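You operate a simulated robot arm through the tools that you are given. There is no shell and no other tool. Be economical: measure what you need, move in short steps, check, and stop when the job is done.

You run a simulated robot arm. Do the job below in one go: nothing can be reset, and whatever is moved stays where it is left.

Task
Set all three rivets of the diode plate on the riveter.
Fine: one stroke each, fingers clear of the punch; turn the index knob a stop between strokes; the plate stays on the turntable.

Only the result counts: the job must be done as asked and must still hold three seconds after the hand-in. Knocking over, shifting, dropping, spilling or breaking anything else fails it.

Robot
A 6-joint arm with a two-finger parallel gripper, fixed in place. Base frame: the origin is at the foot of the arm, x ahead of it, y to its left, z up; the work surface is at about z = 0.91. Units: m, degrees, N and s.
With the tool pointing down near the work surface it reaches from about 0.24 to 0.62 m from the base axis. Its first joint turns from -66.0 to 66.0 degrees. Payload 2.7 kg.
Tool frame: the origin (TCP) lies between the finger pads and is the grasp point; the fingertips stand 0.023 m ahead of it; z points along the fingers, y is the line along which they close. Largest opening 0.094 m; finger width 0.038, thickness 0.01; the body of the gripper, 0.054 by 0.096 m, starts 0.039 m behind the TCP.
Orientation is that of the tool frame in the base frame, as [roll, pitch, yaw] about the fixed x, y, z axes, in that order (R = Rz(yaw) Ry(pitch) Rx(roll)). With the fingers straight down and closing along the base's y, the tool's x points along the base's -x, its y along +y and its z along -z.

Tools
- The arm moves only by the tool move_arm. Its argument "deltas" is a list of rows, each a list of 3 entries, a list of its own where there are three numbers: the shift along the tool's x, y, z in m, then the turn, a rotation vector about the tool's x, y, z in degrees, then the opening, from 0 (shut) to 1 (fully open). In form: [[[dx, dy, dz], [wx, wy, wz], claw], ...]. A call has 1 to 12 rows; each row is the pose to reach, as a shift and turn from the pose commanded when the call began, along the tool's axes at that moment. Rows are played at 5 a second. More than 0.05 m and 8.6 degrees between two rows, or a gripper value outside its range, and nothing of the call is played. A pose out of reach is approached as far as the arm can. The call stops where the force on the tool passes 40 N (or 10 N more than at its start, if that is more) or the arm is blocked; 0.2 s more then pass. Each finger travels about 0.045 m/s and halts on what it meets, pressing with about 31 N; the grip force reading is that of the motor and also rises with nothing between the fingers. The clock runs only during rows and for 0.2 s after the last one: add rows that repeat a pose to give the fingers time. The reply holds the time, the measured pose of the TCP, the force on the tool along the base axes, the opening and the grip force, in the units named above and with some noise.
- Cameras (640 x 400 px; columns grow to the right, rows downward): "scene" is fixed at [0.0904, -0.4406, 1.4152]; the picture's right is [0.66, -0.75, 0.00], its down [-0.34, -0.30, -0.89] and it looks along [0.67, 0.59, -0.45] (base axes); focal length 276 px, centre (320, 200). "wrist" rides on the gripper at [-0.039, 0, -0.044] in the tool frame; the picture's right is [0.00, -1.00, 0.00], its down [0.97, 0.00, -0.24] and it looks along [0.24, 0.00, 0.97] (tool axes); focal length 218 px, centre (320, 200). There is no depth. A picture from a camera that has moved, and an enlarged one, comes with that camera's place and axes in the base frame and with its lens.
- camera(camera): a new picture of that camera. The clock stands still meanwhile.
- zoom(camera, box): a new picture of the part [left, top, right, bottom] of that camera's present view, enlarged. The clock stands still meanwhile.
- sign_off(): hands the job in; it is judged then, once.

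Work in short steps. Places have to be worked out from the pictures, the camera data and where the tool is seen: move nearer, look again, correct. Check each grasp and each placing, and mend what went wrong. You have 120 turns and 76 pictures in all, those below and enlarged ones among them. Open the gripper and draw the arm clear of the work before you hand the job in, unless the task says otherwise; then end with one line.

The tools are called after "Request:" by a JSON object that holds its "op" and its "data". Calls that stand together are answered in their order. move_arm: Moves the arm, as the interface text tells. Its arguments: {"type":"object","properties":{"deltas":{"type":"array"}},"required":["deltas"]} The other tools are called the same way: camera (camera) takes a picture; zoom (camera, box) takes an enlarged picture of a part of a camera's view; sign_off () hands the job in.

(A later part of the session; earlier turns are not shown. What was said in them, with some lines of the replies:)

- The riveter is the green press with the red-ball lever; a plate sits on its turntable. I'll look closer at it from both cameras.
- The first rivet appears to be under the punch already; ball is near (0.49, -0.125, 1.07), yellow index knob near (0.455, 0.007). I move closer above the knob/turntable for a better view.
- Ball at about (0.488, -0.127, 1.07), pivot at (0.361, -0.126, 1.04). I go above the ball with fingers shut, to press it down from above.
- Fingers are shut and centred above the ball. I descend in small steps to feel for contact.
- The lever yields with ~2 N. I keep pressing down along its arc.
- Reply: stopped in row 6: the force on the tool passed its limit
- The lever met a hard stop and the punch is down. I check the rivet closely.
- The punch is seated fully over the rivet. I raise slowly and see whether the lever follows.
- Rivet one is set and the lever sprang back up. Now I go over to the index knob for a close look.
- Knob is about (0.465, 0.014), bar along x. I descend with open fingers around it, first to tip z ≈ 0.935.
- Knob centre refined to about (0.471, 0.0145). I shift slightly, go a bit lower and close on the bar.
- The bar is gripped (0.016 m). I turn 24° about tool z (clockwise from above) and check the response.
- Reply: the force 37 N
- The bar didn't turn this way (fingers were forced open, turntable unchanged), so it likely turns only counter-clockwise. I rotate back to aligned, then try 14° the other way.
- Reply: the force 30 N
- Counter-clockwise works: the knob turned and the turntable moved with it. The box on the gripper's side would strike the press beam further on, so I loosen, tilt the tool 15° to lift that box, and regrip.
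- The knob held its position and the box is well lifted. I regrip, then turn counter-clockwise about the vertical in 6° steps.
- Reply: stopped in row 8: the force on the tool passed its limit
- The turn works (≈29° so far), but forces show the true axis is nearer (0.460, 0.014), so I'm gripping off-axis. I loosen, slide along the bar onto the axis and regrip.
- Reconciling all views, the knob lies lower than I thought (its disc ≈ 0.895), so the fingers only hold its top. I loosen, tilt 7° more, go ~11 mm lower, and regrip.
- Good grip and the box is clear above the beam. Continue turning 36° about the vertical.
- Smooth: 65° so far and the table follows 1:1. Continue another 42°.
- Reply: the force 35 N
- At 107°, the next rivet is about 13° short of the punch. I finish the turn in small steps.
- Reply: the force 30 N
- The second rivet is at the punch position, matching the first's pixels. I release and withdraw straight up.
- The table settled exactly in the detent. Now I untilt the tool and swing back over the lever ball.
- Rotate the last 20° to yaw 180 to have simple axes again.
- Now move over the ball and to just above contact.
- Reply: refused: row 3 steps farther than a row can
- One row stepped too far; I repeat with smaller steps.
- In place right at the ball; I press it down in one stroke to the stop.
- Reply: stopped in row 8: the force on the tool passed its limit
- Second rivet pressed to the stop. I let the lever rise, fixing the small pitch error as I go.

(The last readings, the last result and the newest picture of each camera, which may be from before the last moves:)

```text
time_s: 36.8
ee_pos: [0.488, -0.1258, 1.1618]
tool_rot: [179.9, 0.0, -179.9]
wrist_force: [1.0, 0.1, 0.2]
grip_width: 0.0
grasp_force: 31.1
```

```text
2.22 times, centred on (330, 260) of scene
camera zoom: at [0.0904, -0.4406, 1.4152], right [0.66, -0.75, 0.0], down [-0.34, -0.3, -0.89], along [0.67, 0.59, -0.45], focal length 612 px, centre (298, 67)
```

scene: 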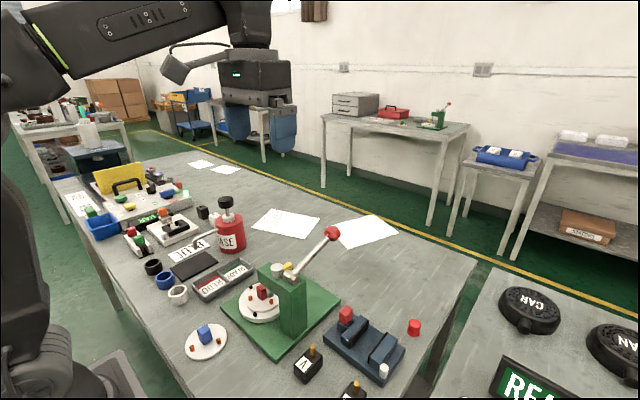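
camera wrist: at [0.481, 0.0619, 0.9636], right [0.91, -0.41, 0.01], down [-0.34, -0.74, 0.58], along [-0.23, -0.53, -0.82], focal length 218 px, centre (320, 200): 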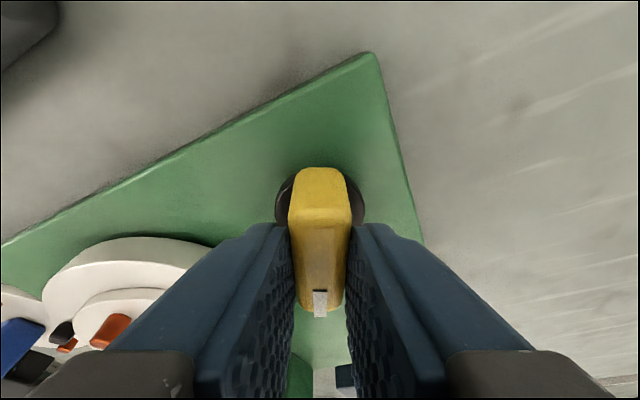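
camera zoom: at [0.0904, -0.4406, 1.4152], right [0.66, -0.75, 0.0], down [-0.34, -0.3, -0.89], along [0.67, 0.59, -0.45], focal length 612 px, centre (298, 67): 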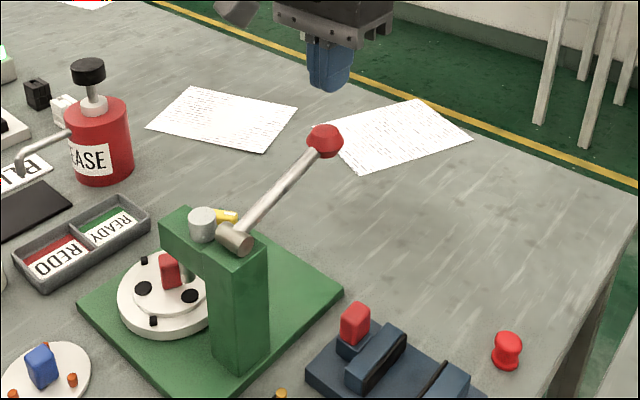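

Two of three set. I go back over the knob axis, then rotate 60° clockwise in the air to meet the bar's new direction.

Request:
{"op": "move_arm", "data": {"deltas": [[[0.007, 0.035, 0], [0, 0, 0], 0.2], [[0.014, 0.07, 0], [0, 0, 0], 0.4], [[0.021, 0.105, 0], [0, 0, 0], 0.4], [[0.0283, 0.1403, 0], [0, 0, 7.5], 0.4], [[0.0283, 0.1403, 0], [0, 0, 15], 0.4], [[0.0283, 0.1403, 0], [0, 0, 22.5], 0.4], [[0.0283, 0.1403, 0], [0, 0, 30], 0.4], [[0.0283, 0.1403, 0], [0, 0, 37.5], 0.4], [[0.0283, 0.1403, 0], [0, 0, 45], 0.4], [[0.0283, 0.1403, 0], [0, 0, 52.5], 0.4], [[0.0283, 0.1403, 0], [0, 0, 60], 0.4], [[0.0283, 0.1403, 0], [0, 0, 60], 0.4]]}}

Request:
{"op": "move_arm", "data": {"deltas": [[[0, 0, 0], [0, 7.2, 0], 0.4], [[0, 0, 0], [0, 14.4, 0], 0.4], [[0, 0, 0], [0, 21.6, 0], 0.4], [[0, 0, 0], [0, 21.6, 0], 0.4]]}}

Request:
{"op": "camera", "data": {"camera": "wrist"}}

Request:
{"op": "zoom", "data": {"camera": "scene", "box": [160, 130, 400, 330]}}

```text
time_s: 39.4
ee_pos: [0.4581, 0.014, 1.162]
tool_rot: [-179.9, 0.0, 120.0]
wrist_force: [0.3, 0.8, 0.2]
grip_width: 0.0374
grasp_force: 0.1
```

```text
time_s: 40.4
ee_pos: [0.4579, 0.0145, 1.1614]
tool_rot: [-179.9, -21.8, 120.0]
wrist_force: [-0.7, 0.2, -0.1]
grip_width: 0.038
grasp_force: 0.1
```

```text
34 pictures are left
camera wrist: at [0.484, -0.0307, 1.1868], right [-0.87, -0.5, 0.0], down [-0.41, 0.7, 0.58], along [-0.29, 0.5, -0.81], focal length 218 px, centre (320, 200)
```

wrist: 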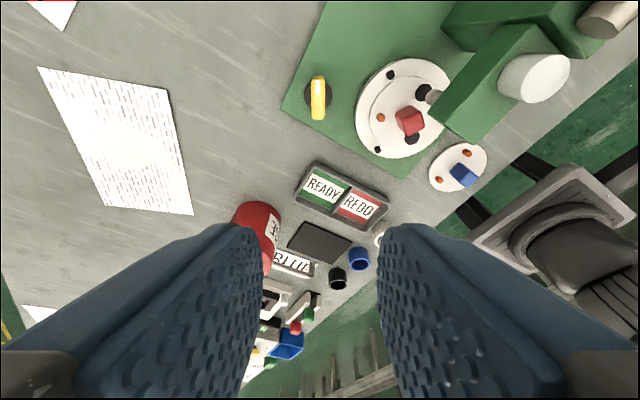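

```text
2.00 times, centred on (280, 230) of scene
camera zoom: at [0.0904, -0.4406, 1.4152], right [0.66, -0.75, 0.0], down [-0.34, -0.3, -0.89], along [0.67, 0.59, -0.45], focal length 551 px, centre (400, 140)
```

zoom: 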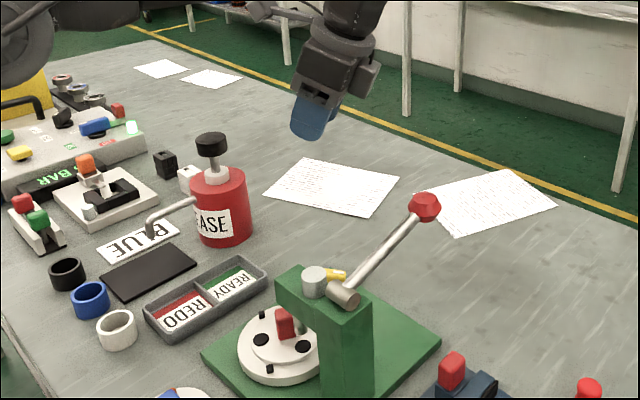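

The bar is aligned. For clearance from the lever I'll start this turn untilted (tilt only needed near the beam): untilt and descend to just above the knob.

Request:
{"op": "move_arm", "data": {"deltas": [[[0, 0, 0], [0, -7.2, 0], 0.4], [[0, 0, 0], [0, -14.4, 0], 0.4], [[0, 0, 0], [0, -21.7, 0], 0.4], [[0, 0, 0], [0, -21.7, 0], 0.4]]}}

Request:
{"op": "move_arm", "data": {"deltas": [[[0, 0, 0.045], [0, 0, 0], 0.4], [[0, 0, 0.09], [0, 0, 0], 0.4], [[0, 0, 0.13], [0, 0, 0], 0.4], [[0, 0, 0.17], [0, 0, 0], 0.4], [[0, 0, 0.185], [0, 0, 0], 0.4], [[0, 0, 0.185], [0, 0, 0], 0.4]]}}

Request:
{"op": "camera", "data": {"camera": "wrist"}}

Request:
{"op": "zoom", "data": {"camera": "scene", "box": [180, 170, 380, 320]}}

```text
time_s: 41.4
ee_pos: [0.4587, 0.0152, 1.1611]
tool_rot: [-179.8, 0.0, 120.1]
wrist_force: [0.4, -0.9, 0.0]
grip_width: 0.0377
grasp_force: 0.0
```

```text
time_s: 42.8
ee_pos: [0.4573, 0.0157, 0.9752]
tool_rot: [-180.0, 0.0, 120.1]
wrist_force: [-0.3, 1.0, -0.7]
grip_width: 0.0378
grasp_force: 0.1
```

```text
32 pictures are left
camera wrist: at [0.4775, -0.0195, 1.0185], right [-0.87, -0.5, 0.0], down [-0.49, 0.84, 0.24], along [-0.12, 0.21, -0.97], focal length 218 px, centre (320, 200)
```

wrist: 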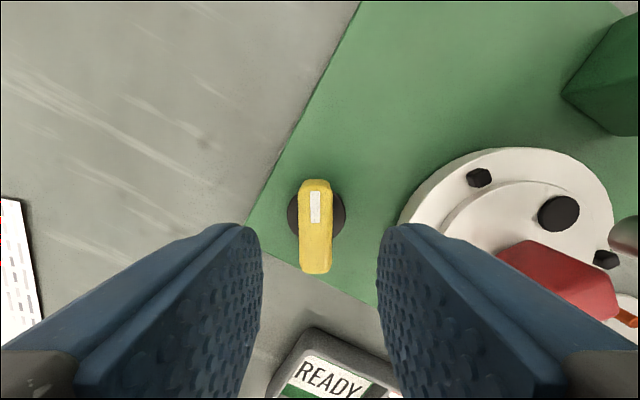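

```text
2.67 times, centred on (280, 245) of scene
camera zoom: at [0.0904, -0.4406, 1.4152], right [0.66, -0.75, 0.0], down [-0.34, -0.3, -0.89], along [0.67, 0.59, -0.45], focal length 735 px, centre (427, 80)
```

zoom: 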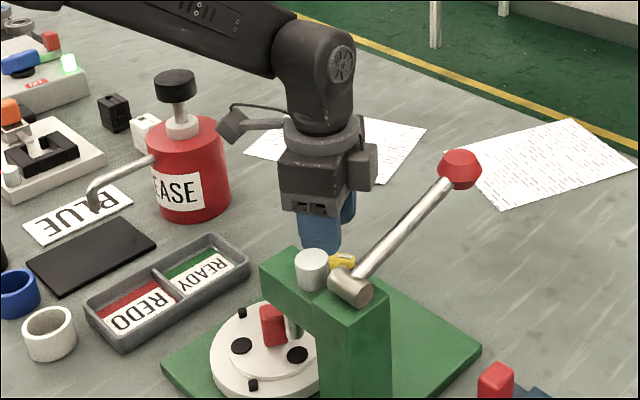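

Bar is ~2 mm to tool +y; correct, descend to 0.938 and grip.

Request:
{"op": "move_arm", "data": {"deltas": [[[0, 0.002, 0.015], [0, 0, 0], 0.4], [[0, 0.002, 0.037], [0, 0, 0], 0.4], [[0, 0.002, 0.037], [0, 0, 0], 0.2], [[0, 0.002, 0.037], [0, 0, 0], 0.1], [[0, 0.002, 0.037], [0, 0, 0], 0.1], [[0, 0.002, 0.037], [0, 0, 0], 0.1], [[0, 0.002, 0.037], [0, 0, 0], 0.1]]}}

Request:
{"op": "camera", "data": {"camera": "wrist"}}

```text
time_s: 44.4
ee_pos: [0.4598, 0.0162, 0.9388]
tool_rot: [-179.9, 0.0, 120.2]
wrist_force: [-2.6, -0.7, -1.5]
grip_width: 0.016
grasp_force: 45.1
```

```text
30 pictures are left
camera wrist: at [0.4789, -0.0176, 0.9817], right [-0.87, -0.5, 0.0], down [-0.49, 0.84, 0.24], along [-0.12, 0.21, -0.97], focal length 218 px, centre (320, 200)
```

wrist: 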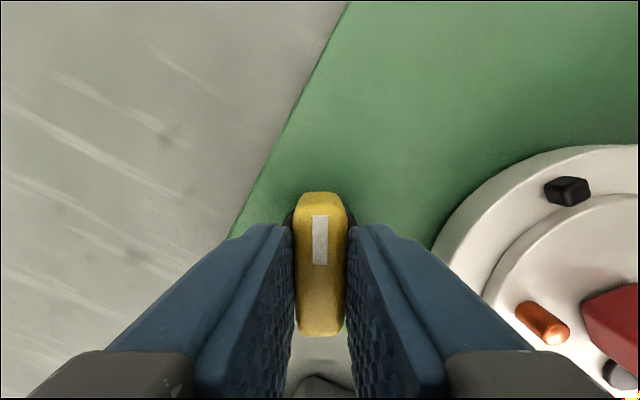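

Well centred with little side force. Turn counter-clockwise 48° first.

Request:
{"op": "move_arm", "data": {"deltas": [[[0, 0, 0], [0, 0, -6], 0.1], [[0, 0, 0], [0, 0, -12], 0.1], [[0, 0, 0], [0, 0, -18], 0.1], [[0, 0, 0], [0, 0, -24], 0.1], [[0, 0, 0], [0, 0, -30], 0.1], [[0, 0, 0], [0, 0, -36], 0.1], [[0, 0, 0], [0, 0, -42], 0.1], [[0, 0, 0], [0, 0, -48], 0.1]]}}

Request:
{"op": "zoom", "data": {"camera": "scene", "box": [180, 190, 360, 330]}}

```text
time_s: 46.2
ee_pos: [0.4587, 0.0152, 0.9388]
tool_rot: [-179.9, -0.2, 168.0]
wrist_force: [-19.1, -4.2, 2.6]
grip_width: 0.0158
grasp_force: 45.2
```

```text
2.86 times, centred on (270, 260) of scene
camera zoom: at [0.0898, -0.4407, 1.4152], right [0.66, -0.75, 0.0], down [-0.34, -0.3, -0.89], along [0.67, 0.59, -0.45], focal length 787 px, centre (463, 29)
```

zoom: 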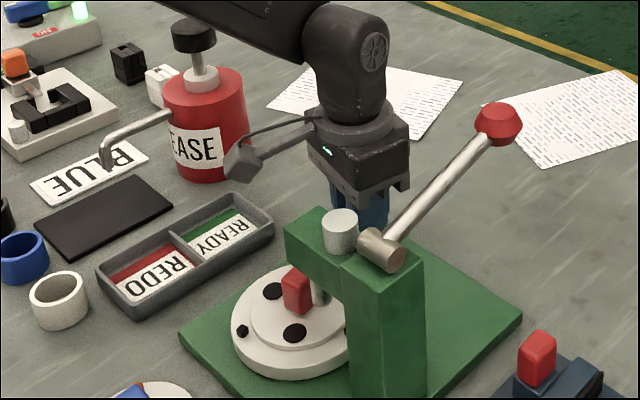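

Half-way at 48°. Turn another 26°, still clear of the beam.

Request:
{"op": "move_arm", "data": {"deltas": [[[0, 0, 0], [0, 0, -6], 0.1], [[0, 0, 0], [0, 0, -12], 0.1], [[0, 0, 0], [0, 0, -19], 0.1], [[0, 0, 0], [0, 0, -26], 0.1], [[0, 0, 0], [0, 0, -26], 0.1]]}}

Request:
{"op": "move_arm", "data": {"deltas": [[[0, 0, 0], [0, 0, 0], 0.25], [[0, 0, 0], [0, 0, 0], 0.35], [[0, 0, 0], [0, 0, 0], 0.35], [[0, 0, 0], [0, 7.2, 0], 0.35], [[0, 0, 0], [0, 14.4, 0], 0.35], [[0, 0, 0], [0, 21.6, 0], 0.35], [[0, 0, 0], [0, 21.6, 0], 0.35]]}}

Request:
{"op": "camera", "data": {"camera": "wrist"}}

Request:
{"op": "zoom", "data": {"camera": "scene", "box": [200, 190, 360, 330]}}

```text
time_s: 47.4
ee_pos: [0.459, 0.0146, 0.9383]
tool_rot: [179.9, -0.2, -165.8]
wrist_force: [-22.4, -4.1, 4.2]
grip_width: 0.0159
grasp_force: 45.1
```

```text
time_s: 49.0
ee_pos: [0.4607, 0.0152, 0.9391]
tool_rot: [-179.9, -21.7, -166.0]
wrist_force: [-0.4, 0.5, -0.2]
grip_width: 0.0327
grasp_force: 0.0
```

```text
28 pictures are left
camera wrist: at [0.5113, 0.0279, 0.9645], right [0.24, -0.97, 0.0], down [-0.79, -0.2, 0.58], along [-0.56, -0.14, -0.81], focal length 218 px, centre (320, 200)
```

wrist: 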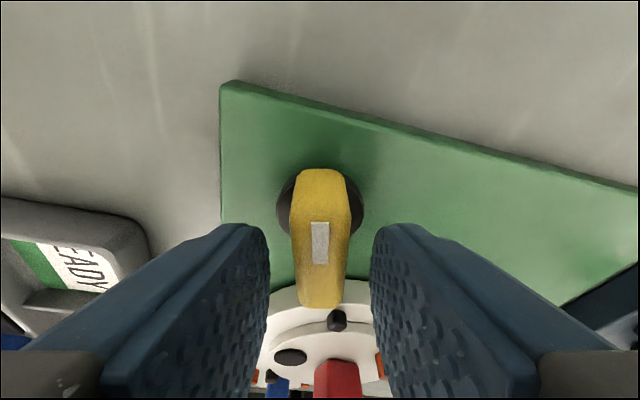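

```text
2.86 times, centred on (280, 260) of scene
camera zoom: at [0.0904, -0.4406, 1.4152], right [0.66, -0.75, 0.0], down [-0.34, -0.3, -0.89], along [0.67, 0.59, -0.45], focal length 787 px, centre (434, 29)
```

zoom: 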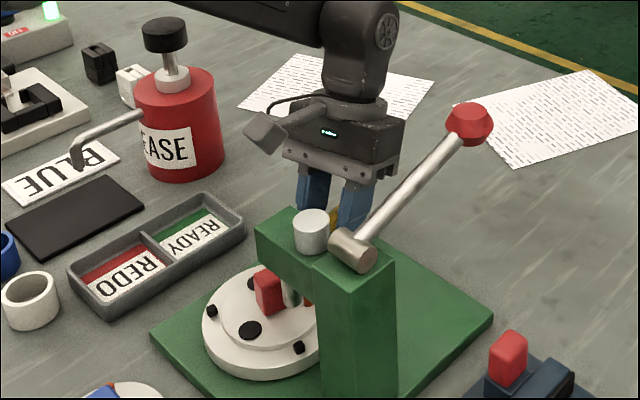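

Centred and tilted. Regrip and turn the remaining ~46°.

Request:
{"op": "move_arm", "data": {"deltas": [[[0, 0, 0], [0, 0, 0], 0.1], [[0, 0, 0], [0, 0, 0], 0.1], [[0, 0, 0], [0, 0, 0], 0.1], [[0, 0, 0], [0, 0, 0], 0.1], [[0, 0, 0], [2.2, 0, -5.58], 0.1], [[0, 0, 0], [4.4, 0, -11.16], 0.1], [[0, 0, 0], [6.6, 0, -16.74], 0.1], [[0, 0, 0], [8.8, 0, -22.3], 0.1], [[0, 0, 0], [11, 0, -27.9], 0.1], [[0, 0, 0], [13.2, 0, -33.5], 0.1], [[0, 0, 0], [15.4, 0, -39.1], 0.1], [[0, 0, 0], [16.8, 0, -42.7], 0.1]]}}

Request:
{"op": "zoom", "data": {"camera": "scene", "box": [230, 250, 340, 330]}}

```text
time_s: 51.6
ee_pos: [0.4614, 0.0153, 0.9382]
tool_rot: [179.9, -21.6, -119.9]
wrist_force: [9.8, 4.8, -6.0]
grip_width: 0.0159
grasp_force: 45.4
```

```text
5.00 times, centred on (285, 290) of scene
camera zoom: at [0.0907, -0.4404, 1.4152], right [0.66, -0.75, 0.0], down [-0.34, -0.3, -0.89], along [0.67, 0.59, -0.45], focal length 1378 px, centre (495, -250)
```

zoom: 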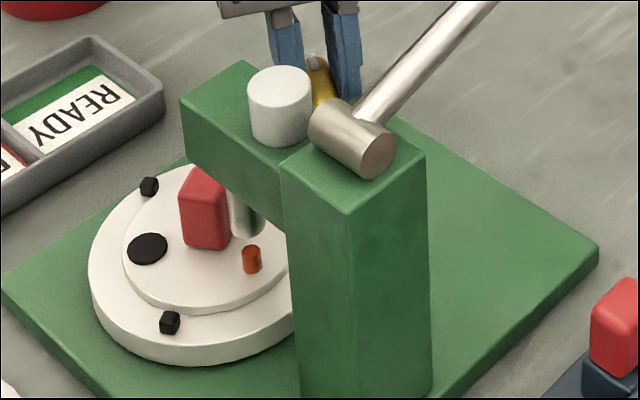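

The third rivet is at the punch position. Release, rise straight up, then untilt.

Request:
{"op": "move_arm", "data": {"deltas": [[[0, 0, 0], [0, 0, 0], 0.25], [[0, 0, 0], [0, 0, 0], 0.4], [[0, 0, 0], [0, 0, 0], 0.4], [[0.0074, 0, -0.0186], [0, 0, 0], 0.4], [[0.0148, 0, -0.0372], [0, 0, 0], 0.4], [[0.0296, 0, -0.0744], [0, 0, 0], 0.4], [[0.0444, 0, -0.1116], [0, 0, 0], 0.4], [[0.06, 0, -0.15], [0, 0, 0], 0.4], [[0.075, 0, -0.188], [0, 0, 0], 0.4], [[0.075, 0, -0.188], [0, 0, 0], 0.4]]}}

Request:
{"op": "move_arm", "data": {"deltas": [[[0, 0, 0], [0, -7.2, 0], 0.2], [[0, 0, 0], [0, -14.4, 0], 0], [[0, 0, 0], [0, -21.6, 0], 0], [[0, 0, 0], [0, -21.6, 0], 0]]}}

Request:
{"op": "move_arm", "data": {"deltas": [[[0, 0, 0], [0, 0, 7.5], 0], [[0, 0, 0], [0, 0, 15], 0], [[0, 0, 0], [0, 0, 22.5], 0], [[0, 0, 0], [0, 0, 30], 0], [[0, 0, 0], [0, 0, 37.5], 0], [[0, 0, 0], [0, 0, 45], 0], [[0, 0, 0], [0, 0, 52.5], 0], [[0, 0, 0], [0, 0, 60], 0], [[0, 0, 0], [0, 0, 60], 0]]}}

Request:
{"op": "zoom", "data": {"camera": "scene", "box": [230, 250, 340, 330]}}

```text
time_s: 53.8
ee_pos: [0.4603, 0.0163, 1.1431]
tool_rot: [-180.0, -21.6, -120.0]
wrist_force: [-1.2, -0.5, -0.5]
grip_width: 0.0378
grasp_force: 0.0
```

```text
time_s: 54.8
ee_pos: [0.4603, 0.0162, 1.1414]
tool_rot: [179.9, 0.2, -120.2]
wrist_force: [-0.7, 0.1, -0.6]
grip_width: 0.0
grasp_force: 31.4
```

```text
time_s: 56.8
ee_pos: [0.4597, 0.0147, 1.1423]
tool_rot: [-180.0, -0.1, 179.8]
wrist_force: [0.9, -0.6, -0.4]
grip_width: 0.0003
grasp_force: 31.4
```

```text
5.00 times, centred on (285, 290) of scene
camera zoom: at [0.0904, -0.4406, 1.4152], right [0.66, -0.75, 0.0], down [-0.34, -0.3, -0.89], along [0.67, 0.59, -0.45], focal length 1378 px, centre (495, -250)
```

zoom: 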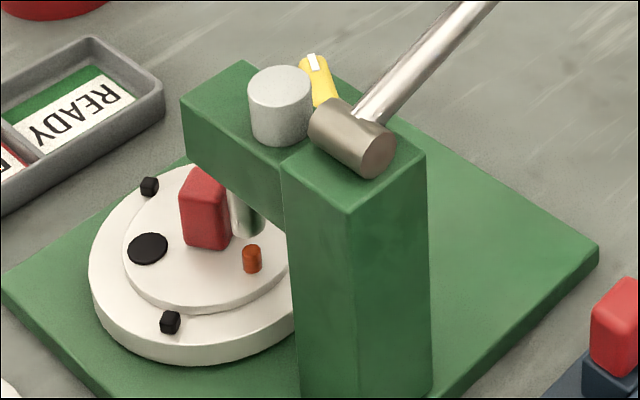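

The table is seated in its stop. Move over the ball for the third stroke.

Request:
{"op": "move_arm", "data": {"deltas": [[[-0.008, -0.035, 0], [0, 0, 0], 0], [[-0.016, -0.07, 0], [0, 0, 0], 0], [[-0.024, -0.105, 0], [0, 0, 0], 0], [[-0.0273, -0.1415, 0], [0, 0, 0], 0], [[-0.0273, -0.1415, 0.01], [0, 0, 0], 0], [[-0.0273, -0.1415, 0.021], [0, 0, 0], 0], [[-0.0273, -0.1415, 0.021], [0, 0, 0], 0]]}}

Request:
{"op": "zoom", "data": {"camera": "scene", "box": [230, 170, 430, 350]}}

```text
time_s: 58.4
ee_pos: [0.4887, -0.1272, 1.1211]
tool_rot: [-180.0, 0.0, 179.9]
wrist_force: [0.3, -1.0, 0.5]
grip_width: 0.0
grasp_force: 31.1
```

```text
2.22 times, centred on (330, 260) of scene
camera zoom: at [0.0903, -0.4406, 1.4152], right [0.66, -0.75, 0.0], down [-0.34, -0.3, -0.89], along [0.67, 0.59, -0.45], focal length 612 px, centre (298, 67)
```

zoom: 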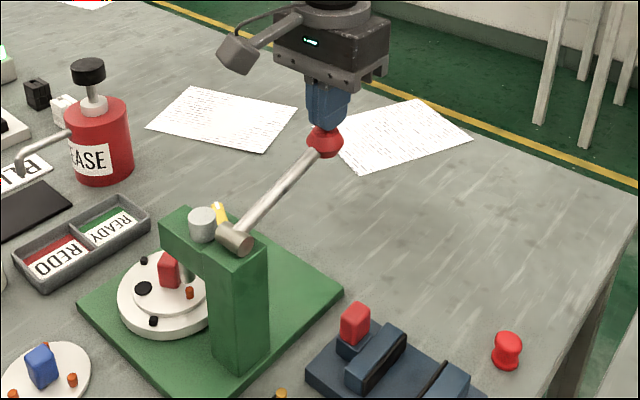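

Third stroke: press to the stop.

Request:
{"op": "move_arm", "data": {"deltas": [[[0, 0, 0.008], [0, 0, 0], 0], [[-0.001, 0, 0.018], [0, 0, 0], 0], [[-0.002, 0, 0.028], [0, 0, 0], 0], [[-0.002, 0, 0.038], [0, 0, 0], 0], [[-0.001, 0, 0.048], [0, 0, 0], 0], [[0, 0, 0.056], [0, 0, 0], 0], [[0.001, 0, 0.064], [0, 0, 0], 0], [[0.003, 0, 0.072], [0, 0, 0], 0]]}}

Request:
{"op": "zoom", "data": {"camera": "scene", "box": [230, 250, 340, 330]}}

```text
time_s: 60.1
ee_pos: [0.4869, -0.1272, 1.0622]
tool_rot: [-179.8, 1.1, -180.0]
wrist_force: [-2.0, 2.0, 6.5]
grip_width: 0.0004
grasp_force: 31.3
stopped in row 8: the force on the tool passed its limit (the readings are from after the stop); the commanded pose is now the measured one
```

```text
5.00 times, centred on (285, 290) of scene
camera zoom: at [0.0902, -0.4405, 1.4152], right [0.66, -0.75, 0.0], down [-0.34, -0.3, -0.89], along [0.67, 0.59, -0.45], focal length 1378 px, centre (495, -250)
```

zoom: 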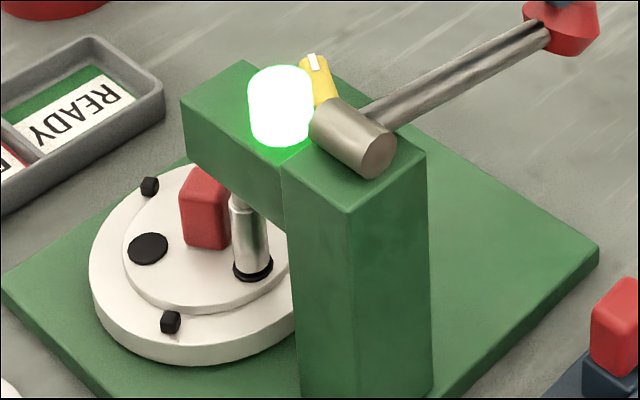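

The lamp on the press glows green: all three set. I let the lever rise, withdraw high and open the gripper.

Request:
{"op": "move_arm", "data": {"deltas": [[[0, 0, -0.01], [0, 0, 0], 0], [[0, 0, -0.02], [0, 0, 0], 0], [[0, 0, -0.03], [0, 0, 0], 0], [[0, 0, -0.045], [0, 0, 0], 0], [[0, 0, -0.07], [0, 0, 0], 0], [[0, 0, -0.11], [0, 0, 0], 0], [[0, 0, -0.15], [0, 0, 0], 0.3], [[0, 0, -0.19], [0, 0, 0], 0.6], [[0.04, 0, -0.21], [0, 0, 0], 0.8], [[0.08, 0, -0.21], [0, 0, 0], 1], [[0.08, 0, -0.21], [0, 0, 0], 1], [[0.08, 0, -0.21], [0, 0, 0], 1]]}}

Request:
{"op": "camera", "data": {"camera": "scene"}}

Request:
{"op": "zoom", "data": {"camera": "wrist", "box": [200, 100, 420, 300]}}

```text
time_s: 62.7
ee_pos: [0.4036, -0.127, 1.2704]
tool_rot: [-179.8, 0.9, 179.9]
wrist_force: [0.1, -1.0, -0.4]
grip_width: 0.0936
grasp_force: 0.0
```

```text
22 pictures are left
```

scene: 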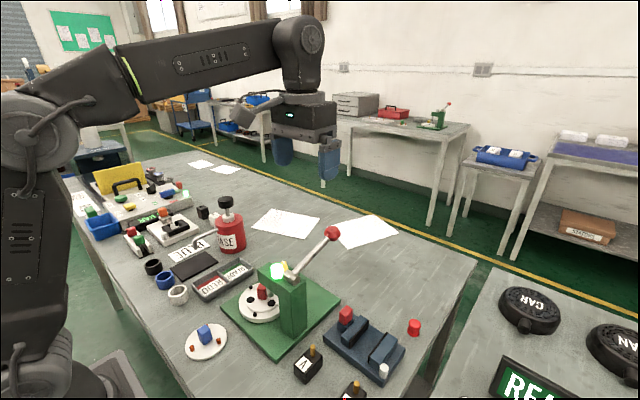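

```text
2.00 times, centred on (310, 200) of wrist
camera zoom: at [0.4418, -0.1264, 1.3134], right [0.0, -1.0, 0.0], down [-0.97, 0.0, 0.23], along [-0.23, 0.0, -0.97], focal length 436 px, centre (340, 200)
```

zoom: 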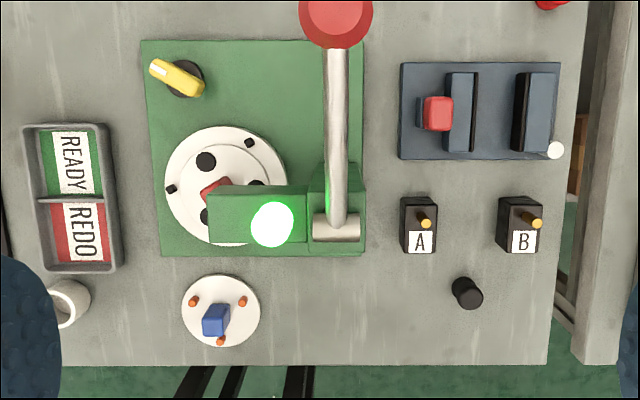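

All three rivets are set, the lamp is lit, the lever is up and the arm is clear with the gripper open, so I hand in.

Request:
{"op": "sign_off", "data": {}}

```text
The job is handed in.
```

All three rivets of the diode plate are set, one stroke each with the index knob turned one stop between strokes. The plate is still on the turntable, the riveter's lamp shows green, and the job is handed in.
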